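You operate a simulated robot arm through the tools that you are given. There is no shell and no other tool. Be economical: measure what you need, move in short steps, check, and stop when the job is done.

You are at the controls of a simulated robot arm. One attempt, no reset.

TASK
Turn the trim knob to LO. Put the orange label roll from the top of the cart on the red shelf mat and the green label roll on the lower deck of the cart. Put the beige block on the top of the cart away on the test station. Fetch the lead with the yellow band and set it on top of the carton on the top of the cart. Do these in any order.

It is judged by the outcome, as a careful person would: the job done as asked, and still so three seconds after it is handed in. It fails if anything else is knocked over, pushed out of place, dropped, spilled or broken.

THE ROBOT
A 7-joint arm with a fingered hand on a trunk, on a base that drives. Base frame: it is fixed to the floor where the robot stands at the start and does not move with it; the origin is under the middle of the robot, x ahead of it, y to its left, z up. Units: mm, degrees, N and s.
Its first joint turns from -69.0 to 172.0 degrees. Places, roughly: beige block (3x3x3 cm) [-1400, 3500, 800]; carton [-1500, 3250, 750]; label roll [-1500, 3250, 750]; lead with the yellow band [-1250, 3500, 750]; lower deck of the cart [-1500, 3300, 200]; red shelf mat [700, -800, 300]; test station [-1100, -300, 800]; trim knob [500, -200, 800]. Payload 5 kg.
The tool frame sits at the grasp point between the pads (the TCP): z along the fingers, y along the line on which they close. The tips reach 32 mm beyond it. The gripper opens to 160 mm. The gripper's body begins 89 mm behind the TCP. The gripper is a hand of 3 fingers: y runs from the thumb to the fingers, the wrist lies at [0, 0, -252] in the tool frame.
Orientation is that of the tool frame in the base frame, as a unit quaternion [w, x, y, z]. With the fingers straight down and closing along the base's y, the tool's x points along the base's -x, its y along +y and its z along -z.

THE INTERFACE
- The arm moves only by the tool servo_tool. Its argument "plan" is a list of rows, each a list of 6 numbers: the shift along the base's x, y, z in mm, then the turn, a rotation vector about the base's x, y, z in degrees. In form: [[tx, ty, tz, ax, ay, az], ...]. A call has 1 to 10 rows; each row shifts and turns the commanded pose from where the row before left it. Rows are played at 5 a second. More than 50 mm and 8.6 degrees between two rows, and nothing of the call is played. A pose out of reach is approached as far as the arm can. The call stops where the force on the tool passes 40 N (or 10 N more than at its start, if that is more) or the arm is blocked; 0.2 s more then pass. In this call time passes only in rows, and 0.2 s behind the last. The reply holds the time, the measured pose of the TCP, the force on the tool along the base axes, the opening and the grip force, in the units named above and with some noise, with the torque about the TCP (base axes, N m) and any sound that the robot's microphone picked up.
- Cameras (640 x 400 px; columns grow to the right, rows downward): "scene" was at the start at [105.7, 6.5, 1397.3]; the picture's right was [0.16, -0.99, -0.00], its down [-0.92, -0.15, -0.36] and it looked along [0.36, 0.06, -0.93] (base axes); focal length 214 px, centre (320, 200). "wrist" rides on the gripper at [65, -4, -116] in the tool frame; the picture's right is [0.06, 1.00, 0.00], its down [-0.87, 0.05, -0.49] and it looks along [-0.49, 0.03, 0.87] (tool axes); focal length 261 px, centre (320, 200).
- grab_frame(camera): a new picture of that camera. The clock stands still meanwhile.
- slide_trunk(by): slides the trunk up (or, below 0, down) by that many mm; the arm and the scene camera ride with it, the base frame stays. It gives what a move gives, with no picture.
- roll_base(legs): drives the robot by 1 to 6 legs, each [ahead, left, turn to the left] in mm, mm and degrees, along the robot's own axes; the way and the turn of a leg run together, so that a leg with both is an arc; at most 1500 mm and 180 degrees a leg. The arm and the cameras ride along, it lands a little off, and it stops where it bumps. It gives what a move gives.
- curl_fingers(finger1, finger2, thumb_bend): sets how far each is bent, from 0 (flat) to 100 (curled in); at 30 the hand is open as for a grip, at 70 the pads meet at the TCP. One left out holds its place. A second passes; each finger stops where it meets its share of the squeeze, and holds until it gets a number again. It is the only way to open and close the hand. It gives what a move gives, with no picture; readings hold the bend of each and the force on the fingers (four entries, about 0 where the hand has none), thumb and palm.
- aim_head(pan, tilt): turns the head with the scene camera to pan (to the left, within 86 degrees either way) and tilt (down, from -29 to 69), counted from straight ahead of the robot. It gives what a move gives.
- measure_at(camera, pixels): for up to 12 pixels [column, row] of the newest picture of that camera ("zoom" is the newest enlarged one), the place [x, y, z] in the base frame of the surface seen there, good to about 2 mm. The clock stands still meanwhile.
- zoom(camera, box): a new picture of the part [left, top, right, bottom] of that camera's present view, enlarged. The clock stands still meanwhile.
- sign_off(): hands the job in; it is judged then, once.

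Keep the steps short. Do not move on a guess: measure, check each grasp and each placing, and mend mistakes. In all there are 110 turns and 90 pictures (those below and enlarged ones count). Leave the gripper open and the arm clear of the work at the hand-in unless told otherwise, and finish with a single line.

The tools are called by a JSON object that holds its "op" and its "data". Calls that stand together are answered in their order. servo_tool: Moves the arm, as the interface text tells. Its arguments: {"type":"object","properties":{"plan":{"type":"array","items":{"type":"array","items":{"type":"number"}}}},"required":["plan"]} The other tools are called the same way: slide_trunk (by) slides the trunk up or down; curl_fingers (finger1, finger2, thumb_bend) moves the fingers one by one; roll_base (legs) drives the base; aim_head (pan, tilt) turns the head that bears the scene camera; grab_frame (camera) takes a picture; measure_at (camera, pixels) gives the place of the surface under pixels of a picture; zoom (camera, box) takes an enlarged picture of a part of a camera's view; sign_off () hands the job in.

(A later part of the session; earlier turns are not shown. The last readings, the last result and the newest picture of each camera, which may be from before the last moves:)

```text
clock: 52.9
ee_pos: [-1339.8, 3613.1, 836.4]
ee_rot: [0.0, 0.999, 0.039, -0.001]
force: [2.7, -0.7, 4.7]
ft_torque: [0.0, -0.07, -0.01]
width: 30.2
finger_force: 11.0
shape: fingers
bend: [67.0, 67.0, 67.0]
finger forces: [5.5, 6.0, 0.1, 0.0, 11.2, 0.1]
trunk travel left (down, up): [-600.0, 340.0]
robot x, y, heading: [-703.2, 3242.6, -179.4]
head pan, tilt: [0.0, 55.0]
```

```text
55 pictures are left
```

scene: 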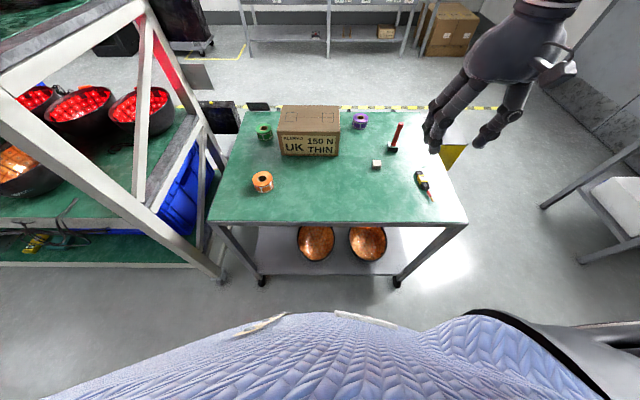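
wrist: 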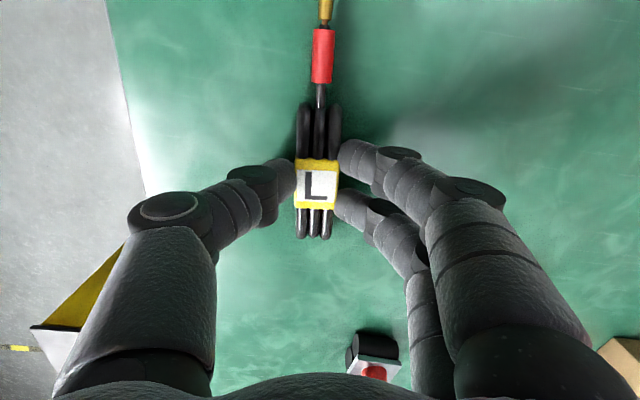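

The lead is gripped (5.5, 6 and 11 N). I'll lift it straight up and check.

{"op": "servo_tool", "data": {"plan": [[0, 0, 25, 0, 0, 0], [0, 0, 45, 0, 0, 0], [0, 0, 45, 0, 0, 0], [0, 0, 45, 0, 0, 0], [0, 0, 25, 0, 0, 0]]}}

{"op": "grab_frame", "data": {"camera": "scene"}}

```text
clock: 54.1
ee_pos: [-1339.7, 3613.8, 1021.3]
ee_rot: [-0.001, 0.999, 0.039, -0.002]
force: [0.3, -0.2, -0.9]
ft_torque: [-0.01, 0.02, 0.01]
width: 30.2
finger_force: 10.4
shape: fingers
bend: [66.0, 66.0, 67.0]
finger forces: [5.2, 5.4, 0.0, 0.0, 10.5, 0.0]
trunk travel left (down, up): [-600.0, 340.0]
robot x, y, heading: [-702.3, 3246.4, -179.5]
head pan, tilt: [0.0, 55.0]
```

```text
54 pictures are left
```

scene: 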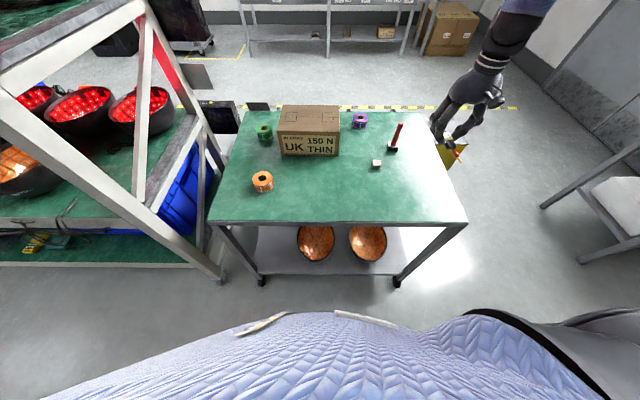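

The lead lifted cleanly. I'll measure the carton's top corners.

{"op": "measure_at", "data": {"camera": "scene", "pixels": [[284, 107], [336, 107], [282, 131], [337, 132], [310, 108], [310, 130], [396, 148], [399, 126], [364, 118]]}}

```text
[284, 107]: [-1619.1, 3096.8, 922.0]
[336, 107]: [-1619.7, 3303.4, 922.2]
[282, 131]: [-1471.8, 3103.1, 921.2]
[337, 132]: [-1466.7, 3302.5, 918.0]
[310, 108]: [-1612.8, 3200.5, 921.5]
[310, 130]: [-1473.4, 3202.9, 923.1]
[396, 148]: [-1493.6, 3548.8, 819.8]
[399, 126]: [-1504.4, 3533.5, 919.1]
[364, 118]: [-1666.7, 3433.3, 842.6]
```

The carton top spans x -1620..-1470, y 3090..3310 at z 921. I'll move above it, rotating about -72° so the 135 mm lead fits lengthwise.

{"op": "servo_tool", "data": {"plan": [[-21.5, -38.6, 0, 0, 0, -7.2], [-21.5, -38.6, 0, 0, 0, -7.2], [-21.5, -38.6, 0, 0, 0, -7.2], [-21.5, -38.6, 0, 0, 0, -7.2], [-21.5, -38.6, 0, 0, 0, -7.2], [-21.5, -38.6, 0, 0, 0, -7.2], [-21.5, -38.6, 0, 0, 0, -7.2], [-21.5, -38.6, 0, 0, 0, -7.2], [-21.5, -38.6, 0, 0, 0, -7.2], [-21.5, -38.6, 0, 0, 0, -7.2]]}}

{"op": "grab_frame", "data": {"camera": "wrist"}}

```text
clock: 56.3
ee_pos: [-1452.0, 3385.1, 1049.1]
ee_rot: [0.007, 0.831, -0.556, 0.0]
force: [-0.4, 0.2, -0.6]
ft_torque: [-0.03, 0.04, 0.02]
width: 29.9
finger_force: 10.4
shape: fingers
bend: [66.0, 66.0, 67.0]
finger forces: [5.0, 5.3, 0.0, 0.0, 10.5, 0.1]
out of reach, approached as far as the arm can: row 6, 7, 8, 9, 10
trunk travel left (down, up): [-600.0, 340.0]
robot x, y, heading: [-705.2, 3248.0, -179.5]
head pan, tilt: [0.0, 55.0]
```

```text
53 pictures are left
```

wrist: 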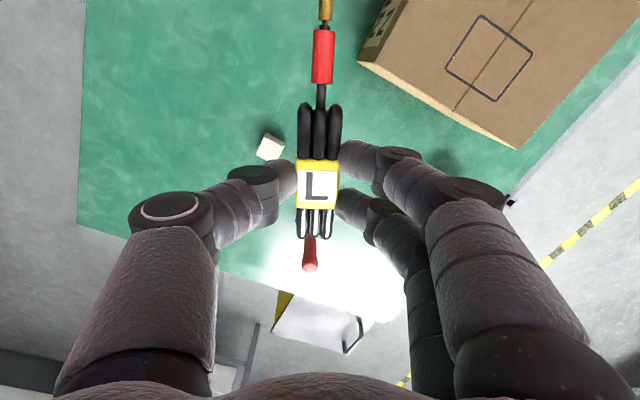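

It ran out of reach partway (the tool is at -1452,3385). Raising the trunk 200 mm should extend high reach, and the hand rides up with it safely.

{"op": "slide_trunk", "data": {"by": 200}}

{"op": "servo_tool", "data": {"plan": [[-15, -31, -45, 0, 0, 0], [-15, -31, -35, 0, 0, 0], [-15, -31, -35, 0, 0, 0], [-15, -31, -35, 0, 0, 0], [-22, -31, -30, 0, 0, 0], [-21, 0, -30, 0, 0, 0]]}}

```text
clock: 58.5
ee_pos: [-1452.6, 3386.4, 1247.5]
ee_rot: [0.006, 0.831, -0.556, 0.001]
force: [0.7, 0.7, -0.1]
ft_torque: [0.02, 0.0, 0.02]
width: 30.1
finger_force: 10.5
shape: fingers
bend: [66.0, 66.0, 67.0]
finger forces: [5.1, 5.3, 0.0, 0.1, 10.5, 0.0]
trunk travel left (down, up): [-800.0, 140.0]
robot x, y, heading: [-700.2, 3248.0, -179.7]
head pan, tilt: [0.0, 55.0]
```

```text
refused: row 1 steps farther than a row can; nothing moved
```

{"op": "servo_tool", "data": {"plan": [[-13, -20, -27, 0, 0, 0], [-13, -20, -27, 0, 0, 0], [-13, -20, -27, 0, 0, 0], [-13, -20, -27, 0, 0, 0], [-13, -20, -27, 0, 0, 0], [-13, -20, -27, 0, 0, 0], [-13, -20, -27, 0, 0, 0], [-12, -18, -27, 0, 0, 0]]}}

{"op": "grab_frame", "data": {"camera": "wrist"}}

```text
clock: 60.3
ee_pos: [-1449.5, 3378.0, 1210.8]
ee_rot: [0.01, 0.831, -0.556, 0.001]
force: [0.4, 0.5, 0.1]
ft_torque: [-0.03, 0.01, 0.04]
width: 29.7
finger_force: 10.3
shape: fingers
bend: [66.0, 66.0, 67.0]
finger forces: [5.1, 5.3, 0.0, 0.0, 10.5, 0.0]
out of reach, approached as far as the arm can: row 1, 2, 3, 4, 5, 6, 7, 8
trunk travel left (down, up): [-800.0, 140.0]
robot x, y, heading: [-704.5, 3245.1, -179.5]
head pan, tilt: [0.0, 55.0]
```

```text
52 pictures are left
```

wrist: 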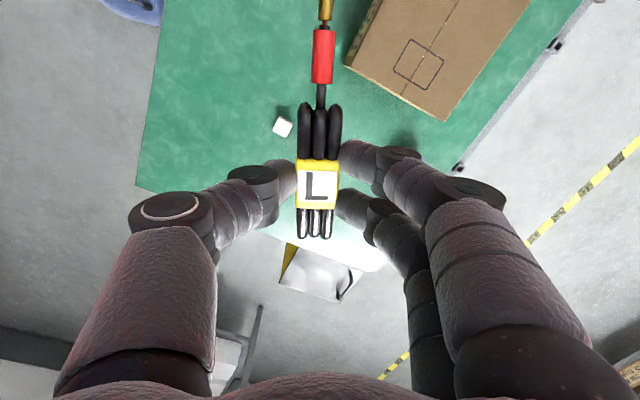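

It stalls, likely at a wrist joint limit due to the yaw. I'll rotate back +40° while moving toward the target, and see.

{"op": "servo_tool", "data": {"plan": [[0, 0, 0, 0, 0, 8], [0, 0, 0, 0, 0, 8], [0, 0, 0, 0, 0, 8], [0, 0, 0, 0, 0, 8], [0, 0, 0, 0, 0, 8]]}}

```text
clock: 61.5
ee_pos: [-1449.0, 3379.2, 1211.7]
ee_rot: [0.007, 0.971, -0.237, 0.002]
force: [-0.8, -0.6, -1.0]
ft_torque: [0.0, 0.01, 0.01]
width: 30.0
finger_force: 10.4
shape: fingers
bend: [66.0, 66.0, 67.0]
finger forces: [5.0, 5.3, 0.0, 0.0, 10.4, 0.0]
trunk travel left (down, up): [-800.0, 140.0]
robot x, y, heading: [-702.3, 3246.5, -179.2]
head pan, tilt: [0.0, 55.0]
```

{"op": "servo_tool", "data": {"plan": [[-15, -21, -26, 0, 0, 0], [-15, -21, -26, 0, 0, 0], [-15, -21, -26, 0, 0, 0], [-15, -22, -26, 0, 0, 0], [-15, -22, -26, 0, 0, 0], [-15, -22, -26, 0, 0, 0], [-16, -22, -26, 0, 0, 0]]}}

```text
clock: 63.1
ee_pos: [-1448.7, 3380.4, 1212.3]
ee_rot: [0.008, 0.971, -0.238, 0.002]
force: [0.4, -0.2, -0.8]
ft_torque: [-0.02, -0.01, -0.02]
width: 29.8
finger_force: 10.2
shape: fingers
bend: [66.0, 66.0, 67.0]
finger forces: [5.2, 5.2, 0.1, 0.0, 10.4, 0.0]
out of reach, approached as far as the arm can: row 1, 2, 3, 4, 5, 6, 7
trunk travel left (down, up): [-800.0, 140.0]
robot x, y, heading: [-702.3, 3249.8, -179.6]
head pan, tilt: [0.0, 55.0]
```

Still blocked. I'll probe single directions: first straight down, then sideways.

{"op": "servo_tool", "data": {"plan": [[0, 0, -30, 0, 0, 0], [0, 0, -30, 0, 0, 0]]}}

{"op": "servo_tool", "data": {"plan": [[0, -30, 0, 0, 0, 0], [0, -30, 0, 0, 0, 0]]}}

{"op": "servo_tool", "data": {"plan": [[30, 0, 0, 0, 0, 0], [30, 0, 0, 0, 0, 0]]}}

```text
clock: 63.7
ee_pos: [-1444.4, 3387.5, 1156.3]
ee_rot: [0.009, 0.971, -0.238, 0.002]
force: [-0.7, 0.6, -0.3]
ft_torque: [0.01, -0.02, -0.03]
width: 29.8
finger_force: 10.1
shape: fingers
bend: [66.0, 66.0, 67.0]
finger forces: [5.1, 5.3, 0.0, 0.0, 10.4, 0.0]
out of reach, approached as far as the arm can: row 1, 2
trunk travel left (down, up): [-800.0, 140.0]
robot x, y, heading: [-702.4, 3248.1, -179.4]
head pan, tilt: [0.0, 55.0]
```

```text
clock: 64.3
ee_pos: [-1421.6, 3371.5, 1167.2]
ee_rot: [0.009, 0.971, -0.237, 0.002]
force: [0.5, -0.3, 0.1]
ft_torque: [-0.01, 0.02, 0.03]
width: 30.0
finger_force: 10.1
shape: fingers
bend: [66.0, 66.0, 67.0]
finger forces: [5.1, 5.2, 0.0, 0.0, 10.5, 0.0]
out of reach, approached as far as the arm can: row 1, 2
trunk travel left (down, up): [-800.0, 140.0]
robot x, y, heading: [-702.8, 3247.1, -179.5]
head pan, tilt: [0.0, 55.0]
```

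```text
clock: 64.9
ee_pos: [-1361.9, 3372.6, 1166.1]
ee_rot: [0.007, 0.971, -0.238, 0.001]
force: [-0.2, 0.9, -0.2]
ft_torque: [-0.02, 0.02, -0.06]
width: 29.9
finger_force: 9.9
shape: fingers
bend: [66.0, 66.0, 67.0]
finger forces: [5.1, 5.2, 0.0, 0.0, 10.2, 0.0]
trunk travel left (down, up): [-800.0, 140.0]
robot x, y, heading: [-703.3, 3246.7, -179.4]
head pan, tilt: [0.0, 55.0]
```

The arm's radial limit shrinks with height, so I'll descend here first (above the carton height), then extend out.

{"op": "servo_tool", "data": {"plan": [[0, 0, -45, 0, 0, 0], [0, 0, -45, 0, 0, 0], [0, 0, -45, 0, 0, 0], [-30, -30, 0, 0, 0, -4], [-30, -30, 0, 0, 0, -4], [-35, -30, 0, 0, 0, -4], [-35, -30, 0, 0, 0, -4], [-35, -24, 0, 0, 0, -4], [-28, 0, 0, 0, 0, -4]]}}

{"op": "grab_frame", "data": {"camera": "wrist"}}

```text
clock: 66.9
ee_pos: [-1470.5, 3414.0, 1117.0]
ee_rot: [0.009, 0.901, -0.434, 0.001]
force: [-0.6, 0.6, -0.9]
ft_torque: [0.03, 0.0, 0.0]
width: 29.8
finger_force: 10.2
shape: fingers
bend: [66.0, 66.0, 67.0]
finger forces: [5.0, 5.1, 0.1, 0.1, 10.0, 0.0]
out of reach, approached as far as the arm can: row 2, 3, 4, 5, 6, 7, 8, 9
trunk travel left (down, up): [-800.0, 140.0]
robot x, y, heading: [-698.9, 3250.0, -179.6]
head pan, tilt: [0.0, 55.0]
```

```text
51 pictures are left
```

wrist: 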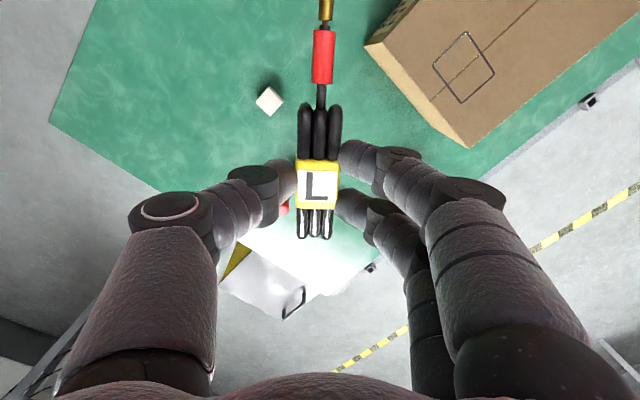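

Descent was blocked even at short radius, so it's the arm's joint configuration rather than radius. I'll unwind the yaw to 0 and retract a little, then retry.

{"op": "servo_tool", "data": {"plan": [[15, 0, 0, 0, 0, 8], [15, 0, 0, 0, 0, 8], [15, 0, 0, 0, 0, 8], [15, 0, 0, 0, 0, 8], [15, 0, 0, 0, 0, 8], [15, 0, 0, 0, 0, 8], [0, 0, -30, 0, 0, 3], [0, 0, -30, 0, 0, 0], [0, 0, -20, 0, 0, 0]]}}

{"op": "servo_tool", "data": {"plan": [[0, -30, 0, 0, 0, 0], [0, -30, 0, 0, 0, 0], [0, -30, 0, 0, 0, 0], [0, -30, 0, 0, 0, 0]]}}

```text
clock: 68.9
ee_pos: [-1378.4, 3415.6, 1037.6]
ee_rot: [0.007, 1.0, -0.004, 0.003]
force: [-0.4, 0.9, -1.0]
ft_torque: [0.01, 0.02, -0.03]
width: 29.7
finger_force: 10.2
shape: fingers
bend: [66.0, 66.0, 67.0]
finger forces: [5.1, 5.1, 0.0, 0.0, 10.1, 0.0]
trunk travel left (down, up): [-800.0, 140.0]
robot x, y, heading: [-702.4, 3248.5, -179.6]
head pan, tilt: [0.0, 55.0]
```

```text
clock: 69.9
ee_pos: [-1348.3, 3375.8, 1079.0]
ee_rot: [0.006, 1.0, -0.004, 0.002]
force: [-0.1, -0.9, -0.4]
ft_torque: [0.03, 0.04, -0.04]
width: 29.9
finger_force: 10.5
shape: fingers
bend: [66.0, 66.0, 67.0]
finger forces: [5.1, 5.1, 0.0, 0.0, 10.1, 0.0]
out of reach, approached as far as the arm can: row 1, 2, 3, 4
trunk travel left (down, up): [-800.0, 140.0]
robot x, y, heading: [-703.5, 3244.6, -179.6]
head pan, tilt: [0.0, 55.0]
```

The arm won't swing left of about -12° bearing in this configuration, so I'll turn the base left 35°. The carton then falls in the arm's good sector. The lead clears the carton by more than 100 mm.

{"op": "roll_base", "data": {"legs": [[0, 0, 35]]}}

{"op": "servo_tool", "data": {"plan": [[0, 30, 0, 0, 0, 0], [0, 35, 0, 0, 0, 0], [0, 35, 0, 0, 0, 0], [0, 35, 0, 0, 0, 0], [0, 35, 0, 0, 0, 0], [0, 35, 0, 0, 0, 0]]}}

```text
clock: 72.0
ee_pos: [-1306.8, 2982.1, 1078.5]
ee_rot: [0.007, 0.956, 0.294, 0.005]
force: [-0.2, 0.0, 0.5]
ft_torque: [0.04, 0.01, 0.0]
width: 30.1
finger_force: 9.7
shape: fingers
bend: [66.0, 66.0, 67.0]
finger forces: [5.0, 5.1, 0.0, 0.0, 10.2, 0.0]
trunk travel left (down, up): [-800.0, 140.0]
robot x, y, heading: [-703.6, 3244.3, -144.7]
head pan, tilt: [0.0, 55.0]
```

```text
clock: 73.3
ee_pos: [-1302.5, 3188.7, 1077.4]
ee_rot: [0.007, 0.955, 0.295, 0.004]
force: [0.2, -0.7, -0.4]
ft_torque: [-0.04, -0.02, 0.0]
width: 29.8
finger_force: 10.0
shape: fingers
bend: [66.0, 66.0, 67.0]
finger forces: [5.1, 5.1, 0.0, 0.0, 10.2, 0.0]
trunk travel left (down, up): [-800.0, 140.0]
robot x, y, heading: [-700.3, 3247.1, -144.7]
head pan, tilt: [0.0, 55.0]
```

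The arm is free again. I'll go over the carton, yawing +30° so the lead lies along its length.

{"op": "servo_tool", "data": {"plan": [[-36.6, -1.6, -8, 0, 0, 4.3], [-36.6, -1.6, -8, 0, 0, 4.3], [-36.6, -1.6, -8, 0, 0, 4.3], [-36.6, -1.6, -8, 0, 0, 4.3], [-36.6, -1.6, -8, 0, 0, 4.3], [-36.6, -1.6, -8, 0, 0, 4.3], [-36.6, -1.6, -8, 0, 0, 4.3]]}}

{"op": "grab_frame", "data": {"camera": "wrist"}}

```text
clock: 75.0
ee_pos: [-1566.2, 3176.1, 1022.7]
ee_rot: [0.004, 0.846, 0.533, 0.006]
force: [-0.2, -0.4, -0.7]
ft_torque: [0.01, -0.04, 0.01]
width: 29.5
finger_force: 9.7
shape: fingers
bend: [66.0, 66.0, 67.0]
finger forces: [5.0, 5.1, 0.1, 0.1, 10.1, 0.1]
trunk travel left (down, up): [-800.0, 140.0]
robot x, y, heading: [-701.9, 3248.2, -144.6]
head pan, tilt: [0.0, 55.0]
```

```text
50 pictures are left
```

wrist: 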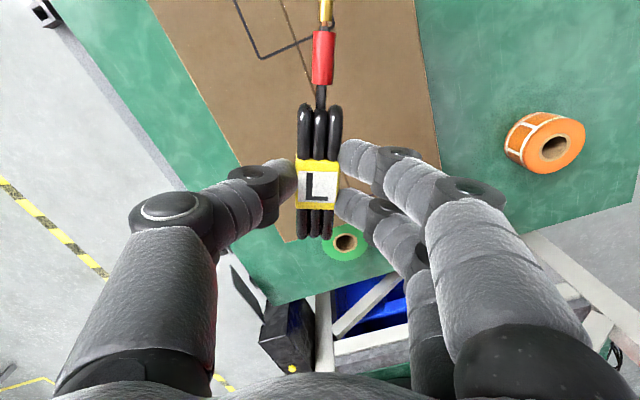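

I'll shift slightly toward the centre and lower to just above contact.

{"op": "servo_tool", "data": {"plan": [[5, 7, -25, 0, 0, 0], [5, 7, -25, 0, 0, 0], [0, 0, -10, 0, 0, 0], [0, 0, -4, 0, 0, 0]]}}

{"op": "grab_frame", "data": {"camera": "scene"}}

```text
clock: 76.0
ee_pos: [-1552.7, 3190.3, 957.2]
ee_rot: [0.006, 0.846, 0.533, 0.007]
force: [0.9, -0.3, -0.1]
ft_torque: [-0.02, 0.0, 0.01]
width: 29.4
finger_force: 10.0
shape: fingers
bend: [66.0, 66.0, 67.0]
finger forces: [5.0, 5.1, 0.0, 0.1, 10.2, 0.0]
trunk travel left (down, up): [-800.0, 140.0]
robot x, y, heading: [-700.4, 3245.4, -144.7]
head pan, tilt: [0.0, 55.0]
```

```text
49 pictures are left
```

scene: 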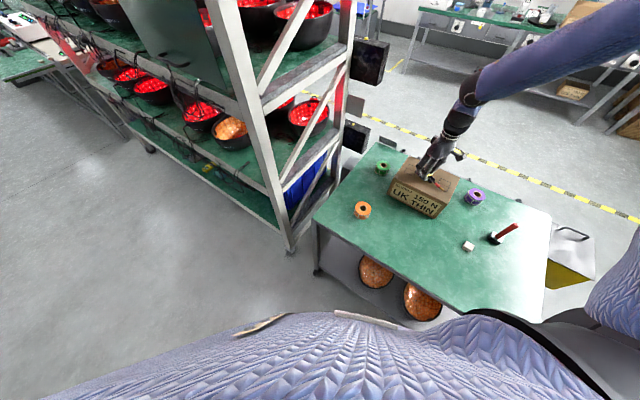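

I'll lower gently until contact shows.

{"op": "servo_tool", "data": {"plan": [[0, 0, -2, 0, 0, 0], [0, 0, -1, 0, 0, 0]]}}

{"op": "zoom", "data": {"camera": "scene", "box": [380, 130, 480, 230]}}

```text
clock: 76.5
ee_pos: [-1551.7, 3189.6, 956.3]
ee_rot: [0.004, 0.846, 0.533, 0.005]
force: [-0.1, 1.2, 8.9]
ft_torque: [0.09, 0.14, -0.03]
width: 29.6
finger_force: 14.0
shape: fingers
bend: [66.0, 66.0, 67.0]
finger forces: [5.3, 5.7, 0.0, 0.0, 17.3, 0.0]
trunk travel left (down, up): [-800.0, 140.0]
robot x, y, heading: [-702.1, 3245.1, -144.6]
head pan, tilt: [0.0, 55.0]
```

```text
4.00 times, centred on (430, 180) of scene
```

zoom: 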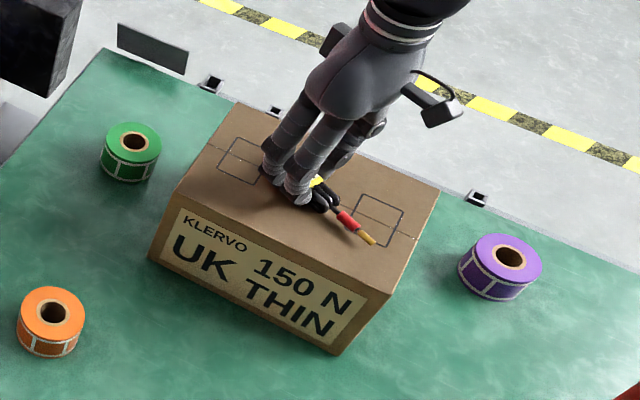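

Contact is felt (9 N) and the lead is well within the carton top. I'll open a little, lift, then open more.

{"op": "curl_fingers", "data": {"finger1": 62, "finger2": 62, "thumb_bend": 62}}

{"op": "servo_tool", "data": {"plan": [[0, 0, 8, 0, 0, 0]]}}

{"op": "curl_fingers", "data": {"finger1": 48, "finger2": 48, "thumb_bend": 48}}

{"op": "servo_tool", "data": {"plan": [[0, 0, 30, 0, 0, 0], [0, 0, 40, 0, 0, 0], [0, 0, 40, 0, 0, 0]]}}

{"op": "grab_frame", "data": {"camera": "wrist"}}

```text
clock: 77.5
ee_pos: [-1551.5, 3190.9, 958.2]
ee_rot: [0.004, 0.846, 0.533, 0.004]
force: [-2.7, 1.1, 24.0]
ft_torque: [0.21, 0.62, 0.02]
width: 36.4
finger_force: 12.3
shape: fingers
bend: [63.0, 63.0, 64.0]
finger forces: [1.1, 1.5, 0.0, 0.0, 22.2, 0.0]
trunk travel left (down, up): [-800.0, 140.0]
robot x, y, heading: [-704.8, 3243.4, -144.5]
head pan, tilt: [0.0, 55.0]
```

```text
clock: 78.0
ee_pos: [-1549.9, 3191.5, 962.3]
ee_rot: [0.005, 0.846, 0.533, 0.007]
force: [0.2, -1.0, 1.0]
ft_torque: [0.01, -0.01, 0.0]
width: 39.1
finger_force: 0.2
shape: fingers
bend: [62.0, 62.0, 62.0]
finger forces: [0.0, 0.0, 0.1, 0.0, 0.0, 0.1]
trunk travel left (down, up): [-800.0, 140.0]
robot x, y, heading: [-702.2, 3247.4, -144.7]
head pan, tilt: [0.0, 55.0]
```

```text
clock: 79.0
ee_pos: [-1551.7, 3191.0, 964.2]
ee_rot: [0.004, 0.846, 0.533, 0.006]
force: [-0.3, -0.1, -0.5]
ft_torque: [0.0, 0.0, -0.01]
width: 94.7
finger_force: 0.1
shape: fingers
bend: [48.0, 48.0, 48.0]
finger forces: [0.1, 0.0, 0.0, 0.0, 0.0, 0.0]
trunk travel left (down, up): [-800.0, 140.0]
robot x, y, heading: [-704.0, 3248.3, -144.6]
head pan, tilt: [0.0, 55.0]
```

```text
clock: 79.8
ee_pos: [-1552.9, 3189.7, 1072.9]
ee_rot: [0.006, 0.846, 0.533, 0.006]
force: [-0.4, 1.3, 0.0]
ft_torque: [-0.02, 0.04, 0.02]
width: 94.8
finger_force: 0.0
shape: fingers
bend: [48.0, 48.0, 48.0]
finger forces: [0.0, 0.0, 0.1, 0.1, 0.1, 0.1]
trunk travel left (down, up): [-800.0, 140.0]
robot x, y, heading: [-703.9, 3246.5, -144.8]
head pan, tilt: [0.0, 55.0]
```

```text
47 pictures are left
```

wrist: 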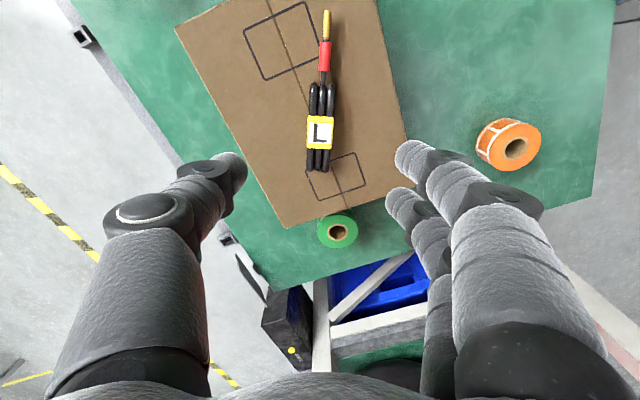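

The lead rests on the carton. Next is the green roll, so I'll measure it and its gap to the carton.

{"op": "measure_at", "data": {"camera": "wrist", "pixels": [[320, 230], [357, 230], [337, 216], [337, 243], [338, 233], [285, 226], [405, 140], [517, 148], [480, 145], [541, 145], [515, 125], [515, 170]]}}

{"op": "zoom", "data": {"camera": "scene", "box": [345, 150, 405, 225]}}

```text
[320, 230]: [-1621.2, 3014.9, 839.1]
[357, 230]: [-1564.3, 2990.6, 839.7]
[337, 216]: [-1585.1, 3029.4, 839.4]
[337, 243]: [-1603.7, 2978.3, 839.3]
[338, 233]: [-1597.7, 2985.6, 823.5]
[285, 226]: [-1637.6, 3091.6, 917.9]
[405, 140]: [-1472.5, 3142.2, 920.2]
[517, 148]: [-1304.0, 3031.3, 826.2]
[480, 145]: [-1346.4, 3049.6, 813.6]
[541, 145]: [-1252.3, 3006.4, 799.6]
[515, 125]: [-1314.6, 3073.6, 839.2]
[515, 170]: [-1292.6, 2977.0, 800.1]
```

```text
5.33 times, centred on (375, 188) of scene
```

zoom: 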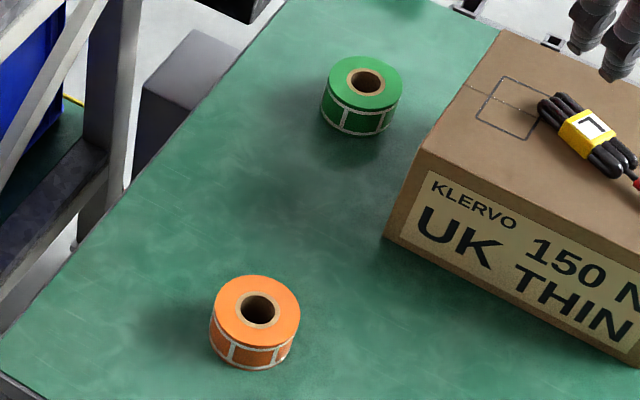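

The green roll is centred at (-1592,3003), Ø60, top 839, with 57 mm to the carton. It must go under the cart top, so I'll grasp it with the hand tilted 35° forward. First I'll move beside it and unwind the yaw.

{"op": "servo_tool", "data": {"plan": [[7, -23, 0, 0, 0, -8], [7, -23, 0, 0, 0, -8], [7, -23, 0, 0, 0, -8], [7, -23, 0, 0, 0, -8], [7, -23, 0, 0, 0, -8], [7, -23, 0, 0, 0, -8], [7, -24, 0, 0, 0, -8], [7, -24, 0, 0, 0, -8]]}}

{"op": "servo_tool", "data": {"plan": [[0, 0, -15, 0, 7, 0], [0, 0, -15, 0, 7, 0], [0, 0, -20, 0, 7, 0], [0, 0, -20, 0, 7, 0], [0, 0, -20, 0, 7, 0]]}}

{"op": "grab_frame", "data": {"camera": "wrist"}}

```text
clock: 81.5
ee_pos: [-1495.8, 3006.7, 1074.8]
ee_rot: [0.006, 1.0, 0.002, 0.004]
force: [-0.2, -0.1, -0.5]
ft_torque: [0.02, 0.01, 0.01]
width: 95.2
finger_force: 0.1
shape: fingers
bend: [48.0, 48.0, 48.0]
finger forces: [0.0, 0.0, 0.0, 0.0, 0.0, 0.0]
trunk travel left (down, up): [-800.0, 140.0]
robot x, y, heading: [-702.0, 3250.2, -144.8]
head pan, tilt: [0.0, 55.0]
```

```text
clock: 82.8
ee_pos: [-1510.7, 3050.5, 1022.0]
ee_rot: [0.007, 0.955, 0.006, -0.297]
force: [-0.4, 0.5, 0.1]
ft_torque: [0.0, -0.01, 0.02]
width: 94.9
finger_force: 0.0
shape: fingers
bend: [48.0, 48.0, 48.0]
finger forces: [0.0, 0.0, 0.0, 0.0, 0.0, 0.1]
out of reach, approached as far as the arm can: row 4, 5
trunk travel left (down, up): [-800.0, 140.0]
robot x, y, heading: [-705.0, 3248.3, -144.7]
head pan, tilt: [0.0, 55.0]
```

```text
45 pictures are left
```

wrist: 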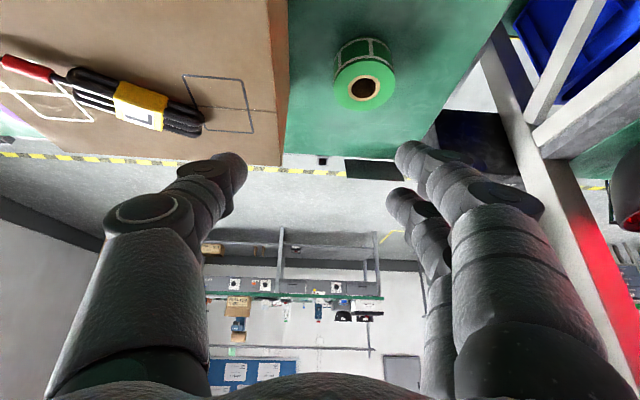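

The tilted pose meets the same left-side limit. I'll move right (above the carton), then turn the base 22° left, which brings the hand back over this spot.

{"op": "servo_tool", "data": {"plan": [[0, 25, 30, 0, 0, 0], [0, 40, 10, 0, 0, 0], [0, 45, 0, 0, 0, 0], [0, 45, 0, 0, 0, 0], [0, 45, 0, 0, 0, 0]]}}

{"op": "roll_base", "data": {"legs": [[0, 0, 22]]}}

{"op": "servo_tool", "data": {"plan": [[0, 0, 0, 0, 0, -7], [0, 0, 0, 0, 0, -7], [0, 0, 0, 0, 0, -7]]}}

```text
clock: 84.0
ee_pos: [-1509.7, 3254.1, 1061.9]
ee_rot: [0.007, 0.955, 0.005, -0.298]
force: [-0.3, 0.4, 0.3]
ft_torque: [-0.04, 0.0, 0.0]
width: 95.2
finger_force: 0.0
shape: fingers
bend: [48.0, 48.0, 48.0]
finger forces: [0.0, 0.1, 0.0, 0.0, 0.1, 0.0]
trunk travel left (down, up): [-800.0, 140.0]
robot x, y, heading: [-702.6, 3249.0, -144.6]
head pan, tilt: [0.0, 55.0]
```

```text
clock: 85.5
ee_pos: [-1449.4, 2945.3, 1060.0]
ee_rot: [0.063, 0.935, 0.191, -0.292]
force: [-0.6, -1.8, 0.4]
ft_torque: [-0.01, 0.06, -0.01]
width: 95.4
finger_force: 0.1
shape: fingers
bend: [48.0, 48.0, 48.0]
finger forces: [0.0, 0.0, 0.0, 0.0, 0.0, 0.1]
trunk travel left (down, up): [-800.0, 140.0]
robot x, y, heading: [-701.6, 3247.9, -122.4]
head pan, tilt: [0.0, 55.0]
```

```text
clock: 86.3
ee_pos: [-1450.6, 2945.5, 1060.2]
ee_rot: [0.007, 0.954, 0.015, -0.298]
force: [0.3, -0.7, -0.4]
ft_torque: [0.05, 0.05, -0.01]
width: 94.7
finger_force: 0.0
shape: fingers
bend: [48.0, 48.0, 48.0]
finger forces: [0.1, 0.0, 0.1, 0.0, 0.1, 0.1]
trunk travel left (down, up): [-800.0, 140.0]
robot x, y, heading: [-697.3, 3246.9, -122.2]
head pan, tilt: [0.0, 55.0]
```

I'll move to the pre-grasp point behind and above the green roll and look.

{"op": "servo_tool", "data": {"plan": [[-15, 19, -32, 0, 0, 0], [-15, 19, -32, 0, 0, 0], [-15, 19, -32, 0, 0, 0]]}}

{"op": "grab_frame", "data": {"camera": "wrist"}}

```text
clock: 87.1
ee_pos: [-1495.5, 3003.7, 963.6]
ee_rot: [0.01, 0.955, 0.017, -0.297]
force: [0.1, 0.7, 0.4]
ft_torque: [0.01, -0.02, 0.02]
width: 95.0
finger_force: 0.2
shape: fingers
bend: [48.0, 48.0, 48.0]
finger forces: [0.0, 0.0, 0.0, 0.0, 0.0, 0.2]
trunk travel left (down, up): [-800.0, 140.0]
robot x, y, heading: [-702.7, 3249.1, -122.5]
head pan, tilt: [0.0, 55.0]
```

```text
44 pictures are left
```

wrist: 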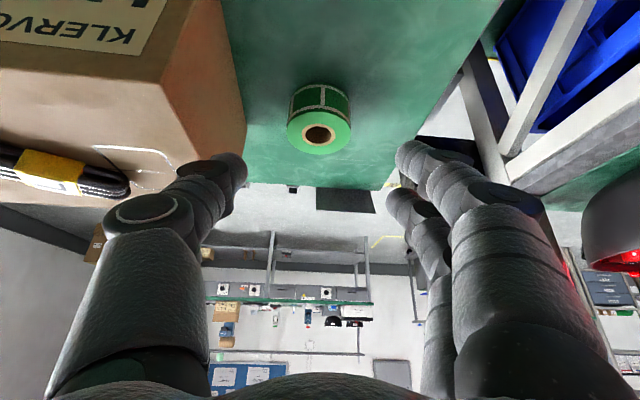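

{"op": "measure_at", "data": {"camera": "wrist", "pixels": [[290, 132], [350, 132], [319, 115], [319, 152], [304, 133], [333, 133], [240, 120], [320, 95]]}}

```text
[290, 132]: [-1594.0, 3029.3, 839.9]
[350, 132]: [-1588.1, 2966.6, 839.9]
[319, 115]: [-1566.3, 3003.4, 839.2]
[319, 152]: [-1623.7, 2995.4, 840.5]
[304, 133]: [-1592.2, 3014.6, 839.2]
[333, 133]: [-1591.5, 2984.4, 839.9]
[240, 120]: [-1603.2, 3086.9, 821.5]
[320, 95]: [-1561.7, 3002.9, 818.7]
```

The roll centre is (-1593,2999). I'll advance along the tool axis to the grasp point.

{"op": "servo_tool", "data": {"plan": [[-22, -2, -30, 0, 0, 0], [-22, -1.5, -30, 0, 0, 0], [-22, -1.5, -30, 0, 0, 0], [-13, 0, -18, 0, 0, 0], [-8, 0, -10, 0, 0, 0]]}}

{"op": "grab_frame", "data": {"camera": "wrist"}}

```text
clock: 88.3
ee_pos: [-1577.2, 3000.2, 854.2]
ee_rot: [0.009, 0.955, 0.017, -0.297]
force: [-0.1, 0.2, 0.0]
ft_torque: [-0.01, -0.02, -0.02]
width: 95.3
finger_force: 0.1
shape: fingers
bend: [48.0, 48.0, 48.0]
finger forces: [0.0, 0.1, 0.0, 0.0, 0.1, 0.0]
out of reach, approached as far as the arm can: row 5
trunk travel left (down, up): [-800.0, 140.0]
robot x, y, heading: [-707.2, 3246.6, -122.4]
head pan, tilt: [0.0, 55.0]
```

```text
43 pictures are left
```

wrist: 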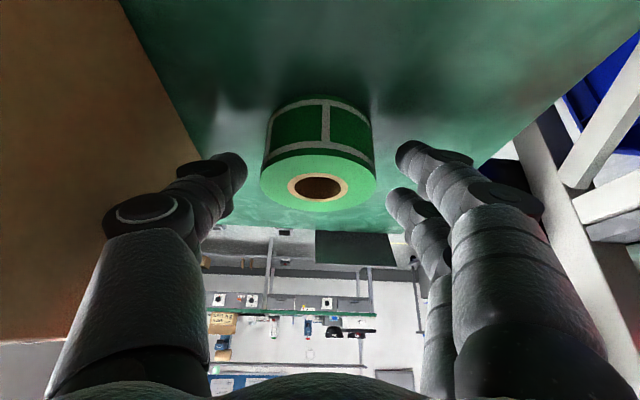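

It's nearly there, but the last row was out of reach. Lowering the trunk 11 mm brings the hand straight down.

{"op": "slide_trunk", "data": {"by": -11}}

{"op": "servo_tool", "data": {"plan": [[-5, -1, 0, 0, 0, 0]]}}

{"op": "curl_fingers", "data": {"finger1": 70, "finger2": 70, "thumb_bend": 70}}

{"op": "grab_frame", "data": {"camera": "wrist"}}

```text
clock: 88.9
ee_pos: [-1578.0, 2998.2, 845.1]
ee_rot: [0.01, 0.954, 0.017, -0.298]
force: [2.2, -0.1, 4.9]
ft_torque: [-0.26, -0.06, 0.11]
width: 95.8
finger_force: 2.4
shape: fingers
bend: [48.0, 48.0, 48.0]
finger forces: [4.6, 0.1, 0.0, 0.0, 0.0, 0.1]
trunk travel left (down, up): [-789.0, 151.0]
robot x, y, heading: [-704.6, 3246.9, -122.3]
head pan, tilt: [0.0, 55.0]
```

```text
clock: 89.3
ee_pos: [-1582.2, 2996.9, 844.3]
ee_rot: [0.009, 0.955, 0.017, -0.296]
force: [1.7, 0.8, 3.0]
ft_torque: [-0.15, -0.06, 0.12]
width: 95.7
finger_force: 1.0
shape: fingers
bend: [48.0, 48.0, 48.0]
finger forces: [2.5, 0.0, 0.0, 0.0, 0.1, 0.2]
trunk travel left (down, up): [-789.0, 151.0]
robot x, y, heading: [-704.7, 3247.2, -122.5]
head pan, tilt: [0.0, 55.0]
```

```text
clock: 90.3
ee_pos: [-1581.5, 2996.4, 844.6]
ee_rot: [0.01, 0.955, 0.018, -0.297]
force: [-1.9, 1.3, 5.0]
ft_torque: [-0.22, 0.06, -0.04]
width: 68.3
finger_force: 28.0
shape: fingers
bend: [55.0, 56.0, 61.0]
finger forces: [18.6, 12.5, 0.0, 0.0, 25.6, 0.0]
trunk travel left (down, up): [-789.0, 151.0]
robot x, y, heading: [-701.9, 3250.4, -122.5]
head pan, tilt: [0.0, 55.0]
```

```text
42 pictures are left
```

wrist: 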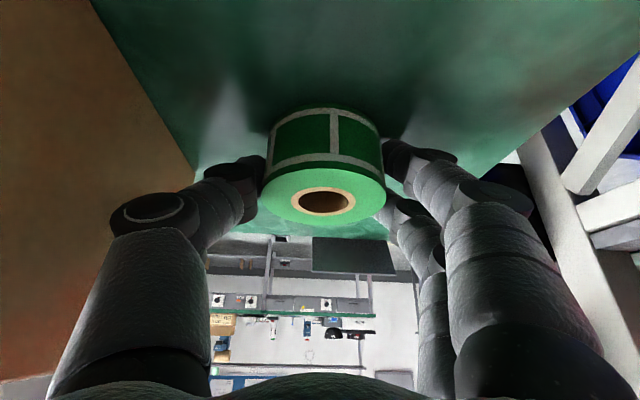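

The green roll is firmly held (28 N). I'll lift, then retract over the orange roll at safe height.

{"op": "servo_tool", "data": {"plan": [[0, 0, 15, 0, 0, 0], [5, 0, 30, 0, 0, 0], [10, 0, 40, 0, 0, 0], [20, 0, 40, 0, 0, 0], [35, 0, 20, 0, 0, 0], [45, 0, 0, 0, 0, 0], [45, 0, 0, 0, 0, 0], [45, 0, 0, 0, 0, 0], [45, 0, 0, 0, 0, 0]]}}

{"op": "grab_frame", "data": {"camera": "wrist"}}

```text
clock: 92.3
ee_pos: [-1328.6, 2998.1, 989.0]
ee_rot: [0.009, 0.955, 0.017, -0.296]
force: [0.8, -0.6, -0.8]
ft_torque: [-0.01, -0.06, 0.01]
width: 68.3
finger_force: 25.1
shape: fingers
bend: [55.0, 56.0, 62.0]
finger forces: [12.6, 12.7, 0.0, 0.0, 25.3, 0.0]
trunk travel left (down, up): [-789.0, 151.0]
robot x, y, heading: [-703.2, 3248.3, -122.3]
head pan, tilt: [0.0, 55.0]
```

```text
41 pictures are left
```

wrist: 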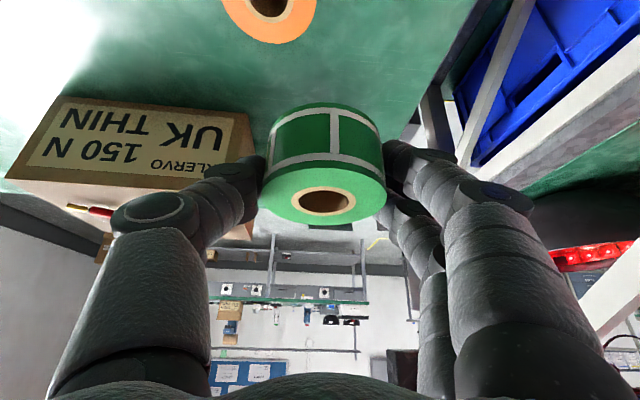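

Held steady. I'll drive back +x by 330 mm away from the cart, then lower the trunk and look at the lower deck.

{"op": "roll_base", "data": {"legs": [[-177, 279, 0]]}}

{"op": "slide_trunk", "data": {"by": -600}}

{"op": "aim_head", "data": {"pan": -40, "tilt": 35}}

{"op": "grab_frame", "data": {"camera": "scene"}}

{"op": "grab_frame", "data": {"camera": "wrist"}}

```text
clock: 94.5
ee_pos: [-1000.9, 3004.0, 989.0]
ee_rot: [0.009, 0.955, 0.016, -0.297]
force: [0.0, -0.5, -0.6]
ft_torque: [-0.01, 0.02, -0.02]
width: 68.5
finger_force: 25.1
shape: fingers
bend: [55.0, 56.0, 62.0]
finger forces: [12.7, 12.7, 0.0, 0.1, 25.3, 0.1]
trunk travel left (down, up): [-789.0, 151.0]
robot x, y, heading: [-373.3, 3253.2, -122.3]
head pan, tilt: [0.0, 55.0]
```

```text
refused: -600 is not a number from -400 to 400
```

```text
clock: 95.5
ee_pos: [-1000.1, 3004.9, 990.5]
ee_rot: [0.01, 0.955, 0.017, -0.297]
force: [0.1, 0.0, 0.1]
ft_torque: [-0.02, -0.02, -0.02]
width: 68.5
finger_force: 25.0
shape: fingers
bend: [55.0, 56.0, 62.0]
finger forces: [12.7, 12.8, 0.0, 0.0, 25.3, 0.0]
trunk travel left (down, up): [-789.0, 151.0]
robot x, y, heading: [-377.1, 3252.8, -122.7]
head pan, tilt: [-40.0, 35.0]
```

```text
40 pictures are left
```

scene: 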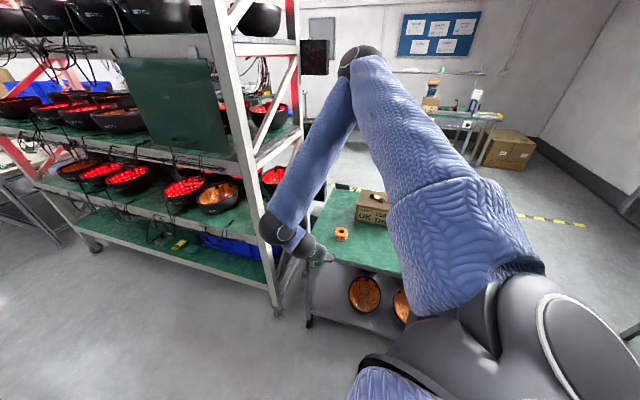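

```text
39 pictures are left
```

wrist: 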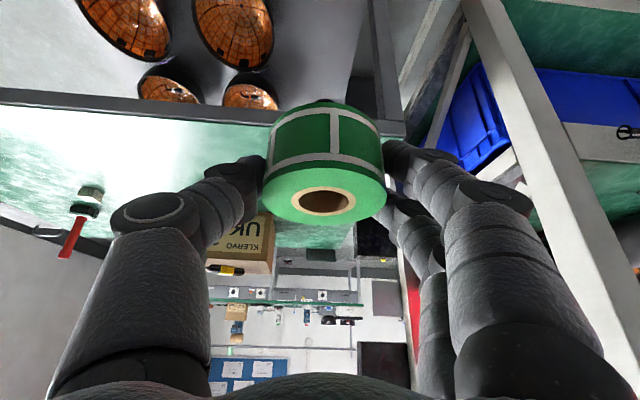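

The elbow stands high. I need to know where the elbow and forearm lie relative to the hand before going under the cart top.

{"op": "measure_at", "data": {"camera": "scene", "pixels": [[358, 55], [330, 120], [305, 170], [285, 220], [300, 240], [330, 262], [315, 262], [470, 250]]}}

{"op": "slide_trunk", "data": {"by": -350}}

{"op": "measure_at", "data": {"camera": "wrist", "pixels": [[320, 60], [290, 60], [355, 60], [240, 103], [395, 118], [250, 40], [140, 30], [340, 85]]}}

```text
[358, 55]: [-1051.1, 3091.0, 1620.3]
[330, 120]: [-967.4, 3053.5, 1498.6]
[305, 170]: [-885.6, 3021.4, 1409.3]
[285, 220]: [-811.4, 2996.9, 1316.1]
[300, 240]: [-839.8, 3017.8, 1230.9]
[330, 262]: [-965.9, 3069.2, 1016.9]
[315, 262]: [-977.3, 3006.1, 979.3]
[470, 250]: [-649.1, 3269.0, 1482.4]
```

```text
clock: 99.0
ee_pos: [-1000.7, 3004.9, 640.0]
ee_rot: [0.009, 0.955, 0.016, -0.297]
force: [-0.3, 0.1, 0.2]
ft_torque: [0.0, -0.01, -0.01]
width: 68.7
finger_force: 25.5
shape: fingers
bend: [55.0, 56.0, 62.0]
finger forces: [12.6, 12.6, 0.0, 0.1, 25.2, 0.0]
trunk travel left (down, up): [-439.0, 501.0]
robot x, y, heading: [-377.2, 3254.1, -122.2]
head pan, tilt: [-40.0, 35.0]
```

```text
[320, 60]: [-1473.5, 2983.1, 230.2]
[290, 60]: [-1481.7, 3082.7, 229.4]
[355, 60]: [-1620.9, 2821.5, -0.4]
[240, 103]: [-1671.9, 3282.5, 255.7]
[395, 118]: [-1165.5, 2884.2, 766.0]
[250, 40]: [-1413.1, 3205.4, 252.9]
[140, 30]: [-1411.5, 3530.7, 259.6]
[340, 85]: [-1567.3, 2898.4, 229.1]
```

The elbow sits above and past the hand, so the forearm would hit the cart top if I drove in. Instead I'll back off a bit, lower fully, and reach in with the arm extended so the elbow stays outside the cart.

{"op": "roll_base", "data": {"legs": [[-48, 76, 0]]}}

{"op": "slide_trunk", "data": {"by": -320}}

{"op": "servo_tool", "data": {"plan": [[-35, -2, 0, 0, 0, 0], [-35, -2, 0, 0, 0, 0], [-35, -2, 0, 0, 0, 0], [-35, -2, 0, 0, 0, 0], [-20, -2, 0, 0, 0, 0]]}}

{"op": "grab_frame", "data": {"camera": "scene"}}

{"op": "grab_frame", "data": {"camera": "wrist"}}

```text
clock: 100.1
ee_pos: [-909.0, 3002.5, 640.4]
ee_rot: [0.01, 0.954, 0.017, -0.299]
force: [0.2, -0.9, -0.9]
ft_torque: [-0.04, 0.02, -0.01]
width: 68.3
finger_force: 24.9
shape: fingers
bend: [55.0, 56.0, 62.0]
finger forces: [12.5, 12.7, 0.1, 0.0, 25.1, 0.0]
trunk travel left (down, up): [-439.0, 501.0]
robot x, y, heading: [-284.2, 3251.1, -122.2]
head pan, tilt: [-40.0, 35.0]
```

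```text
clock: 103.2
ee_pos: [-908.5, 3003.7, 318.5]
ee_rot: [0.01, 0.955, 0.017, -0.297]
force: [-0.1, -0.2, -0.2]
ft_torque: [-0.01, -0.01, -0.01]
width: 68.1
finger_force: 25.4
shape: fingers
bend: [55.0, 56.0, 62.0]
finger forces: [12.6, 12.7, 0.1, 0.0, 25.1, 0.0]
trunk travel left (down, up): [-119.0, 821.0]
robot x, y, heading: [-282.7, 3250.6, -122.1]
head pan, tilt: [-40.0, 35.0]
```

```text
clock: 104.4
ee_pos: [-1067.9, 2993.9, 318.0]
ee_rot: [0.01, 0.955, 0.019, -0.297]
force: [0.2, -0.6, -1.1]
ft_torque: [0.02, -0.02, 0.0]
width: 68.3
finger_force: 24.9
shape: fingers
bend: [55.0, 56.0, 62.0]
finger forces: [12.4, 12.6, 0.0, 0.0, 25.1, 0.0]
trunk travel left (down, up): [-119.0, 821.0]
robot x, y, heading: [-282.2, 3255.8, -122.2]
head pan, tilt: [-40.0, 35.0]
```

```text
38 pictures are left
```

scene: 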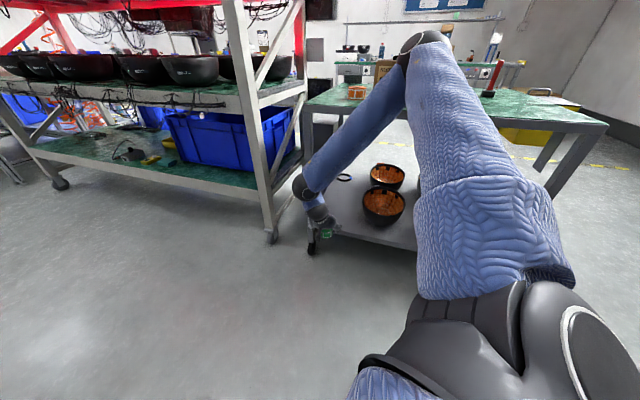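

```text
37 pictures are left
```

wrist: 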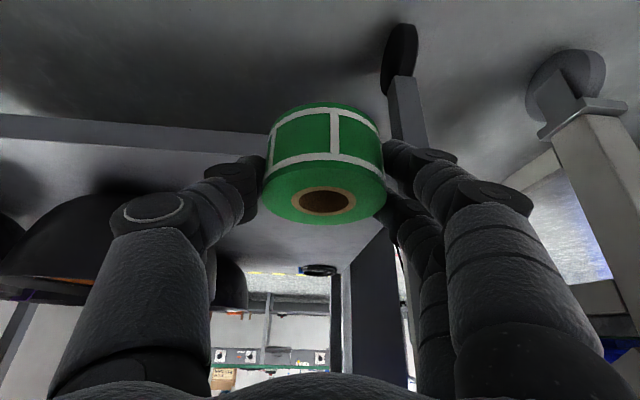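

{"op": "measure_at", "data": {"camera": "scene", "pixels": [[425, 38], [395, 75], [360, 125], [330, 170], [307, 190], [365, 230], [345, 180], [385, 220], [340, 232], [314, 245], [350, 240], [356, 92]]}}

{"op": "measure_at", "data": {"camera": "wrist", "pixels": [[200, 128], [60, 118], [230, 150], [375, 152], [400, 110], [250, 240], [300, 240], [130, 210], [318, 268]]}}

```text
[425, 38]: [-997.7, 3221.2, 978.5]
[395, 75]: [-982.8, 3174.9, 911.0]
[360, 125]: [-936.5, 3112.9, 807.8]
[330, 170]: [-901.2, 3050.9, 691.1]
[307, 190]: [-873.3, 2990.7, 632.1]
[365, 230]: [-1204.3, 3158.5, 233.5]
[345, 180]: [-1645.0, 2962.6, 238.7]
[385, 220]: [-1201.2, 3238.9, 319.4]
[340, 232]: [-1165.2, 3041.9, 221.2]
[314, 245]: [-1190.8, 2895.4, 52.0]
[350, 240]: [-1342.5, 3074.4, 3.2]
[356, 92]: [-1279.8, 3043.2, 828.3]
```

```text
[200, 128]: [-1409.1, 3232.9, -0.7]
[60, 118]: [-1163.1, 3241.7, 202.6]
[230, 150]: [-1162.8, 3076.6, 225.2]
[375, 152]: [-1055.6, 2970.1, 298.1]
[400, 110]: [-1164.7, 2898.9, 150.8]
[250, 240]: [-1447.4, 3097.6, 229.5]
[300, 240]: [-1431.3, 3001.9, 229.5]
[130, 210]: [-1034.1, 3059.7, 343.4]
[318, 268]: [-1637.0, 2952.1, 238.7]
```

The deck is at z≈230, its front edge at x=-1163, and the nearest bowl is at y>3150. The elbow will stay outside the cart edge. I'll reach in to TCP x≈-1203.

{"op": "servo_tool", "data": {"plan": [[-35, 0, 0, 0, 0, 0], [-35, 0, 0, 0, 0, 0], [-35, 0, -5, 0, 0, 0], [-30, 0, -5, 0, 0, 0], [0, 0, -15, 0, 0, 0], [0, 0, -10, 0, 0, 0]]}}

{"op": "grab_frame", "data": {"camera": "scene"}}

```text
clock: 105.8
ee_pos: [-1203.7, 2993.0, 284.7]
ee_rot: [0.01, 0.955, 0.018, -0.297]
force: [0.0, -0.8, -0.2]
ft_torque: [-0.01, 0.0, -0.01]
width: 67.9
finger_force: 25.1
shape: fingers
bend: [55.0, 56.0, 62.0]
finger forces: [12.5, 12.6, 0.0, 0.1, 25.1, 0.0]
trunk travel left (down, up): [-119.0, 821.0]
robot x, y, heading: [-285.0, 3251.2, -122.4]
head pan, tilt: [-40.0, 35.0]
```

```text
36 pictures are left
```

scene: 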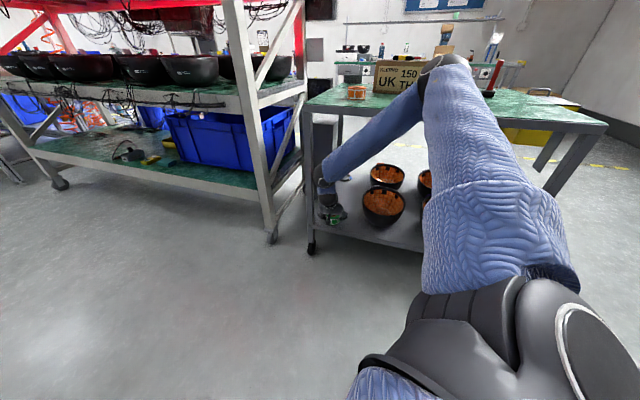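

Clear. I'll lower gently until contact.

{"op": "servo_tool", "data": {"plan": [[0, 0, -6, 0, 0, 0], [0, 0, -3, 0, 0, 0], [0, 0, -2, 0, 0, 0]]}}

{"op": "zoom", "data": {"camera": "scene", "box": [295, 150, 395, 260]}}

```text
clock: 106.6
ee_pos: [-1204.5, 2992.9, 273.7]
ee_rot: [0.01, 0.955, 0.017, -0.297]
force: [2.4, 3.0, 6.4]
ft_torque: [-0.22, -0.09, 0.09]
width: 67.9
finger_force: 30.0
shape: fingers
bend: [56.0, 56.0, 62.0]
finger forces: [22.4, 11.7, 0.1, 0.1, 26.1, 0.0]
trunk travel left (down, up): [-119.0, 821.0]
robot x, y, heading: [-282.9, 3254.0, -122.3]
head pan, tilt: [-40.0, 35.0]
```

```text
3.64 times, centred on (345, 205) of scene
```

zoom: 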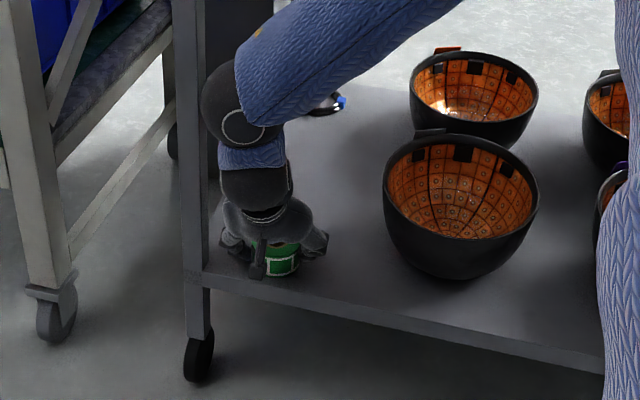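

Contact shows 6 N and the roll is within the deck. I'll open in stages and back out along the tool axis.

{"op": "curl_fingers", "data": {"finger1": 51, "finger2": 51, "thumb_bend": 56}}

{"op": "servo_tool", "data": {"plan": [[0, 0, 3, 0, 0, 0]]}}

{"op": "curl_fingers", "data": {"finger1": 44, "finger2": 44, "thumb_bend": 44}}

{"op": "servo_tool", "data": {"plan": [[12, 0, 17, 0, 0, 0], [18, 0, 26, 0, 0, 0], [35, 0, 20, 0, 0, 0], [40, 0, 10, 0, 0, 0], [45, 0, 0, 0, 0, 0], [45, 0, 0, 0, 0, 0]]}}

{"op": "grab_frame", "data": {"camera": "wrist"}}

```text
clock: 107.6
ee_pos: [-1204.3, 2993.3, 275.1]
ee_rot: [0.01, 0.954, 0.017, -0.299]
force: [-3.2, 2.9, 12.2]
ft_torque: [-0.48, 0.14, -0.16]
width: 71.8
finger_force: 7.7
shape: fingers
bend: [53.0, 51.0, 56.0]
finger forces: [13.4, 0.0, 0.0, 0.0, 1.6, 0.1]
trunk travel left (down, up): [-119.0, 821.0]
robot x, y, heading: [-279.3, 3253.2, -122.5]
head pan, tilt: [-40.0, 35.0]
```

```text
clock: 108.0
ee_pos: [-1203.8, 2992.9, 275.6]
ee_rot: [0.009, 0.955, 0.018, -0.296]
force: [0.7, 0.3, 0.2]
ft_torque: [0.03, -0.01, 0.0]
width: 73.8
finger_force: 0.0
shape: fingers
bend: [51.0, 51.0, 56.0]
finger forces: [0.0, 0.0, 0.1, 0.0, 0.5, 0.1]
trunk travel left (down, up): [-119.0, 821.0]
robot x, y, heading: [-282.0, 3252.8, -122.1]
head pan, tilt: [-40.0, 35.0]
```

```text
clock: 109.0
ee_pos: [-1203.2, 2993.4, 276.7]
ee_rot: [0.009, 0.954, 0.017, -0.298]
force: [-0.7, -0.1, 0.5]
ft_torque: [-0.04, -0.02, 0.01]
width: 111.1
finger_force: 0.1
shape: fingers
bend: [44.0, 44.0, 44.0]
finger forces: [0.0, 0.0, 0.1, 0.1, 0.1, 0.1]
trunk travel left (down, up): [-119.0, 821.0]
robot x, y, heading: [-286.3, 3251.5, -122.3]
head pan, tilt: [-40.0, 35.0]
```

```text
clock: 110.4
ee_pos: [-1009.5, 2998.2, 349.2]
ee_rot: [0.01, 0.955, 0.017, -0.297]
force: [0.4, 0.0, -0.8]
ft_torque: [-0.03, 0.04, 0.0]
width: 111.5
finger_force: 0.1
shape: fingers
bend: [44.0, 44.0, 44.0]
finger forces: [0.1, 0.0, 0.0, 0.0, 0.0, 0.1]
trunk travel left (down, up): [-119.0, 821.0]
robot x, y, heading: [-284.1, 3251.2, -122.3]
head pan, tilt: [-40.0, 35.0]
```

```text
34 pictures are left
```

wrist: 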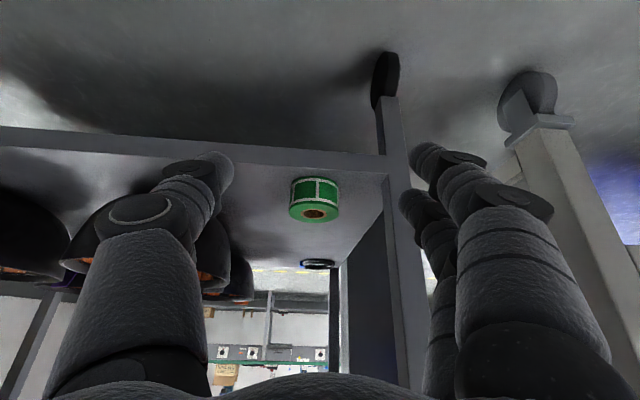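

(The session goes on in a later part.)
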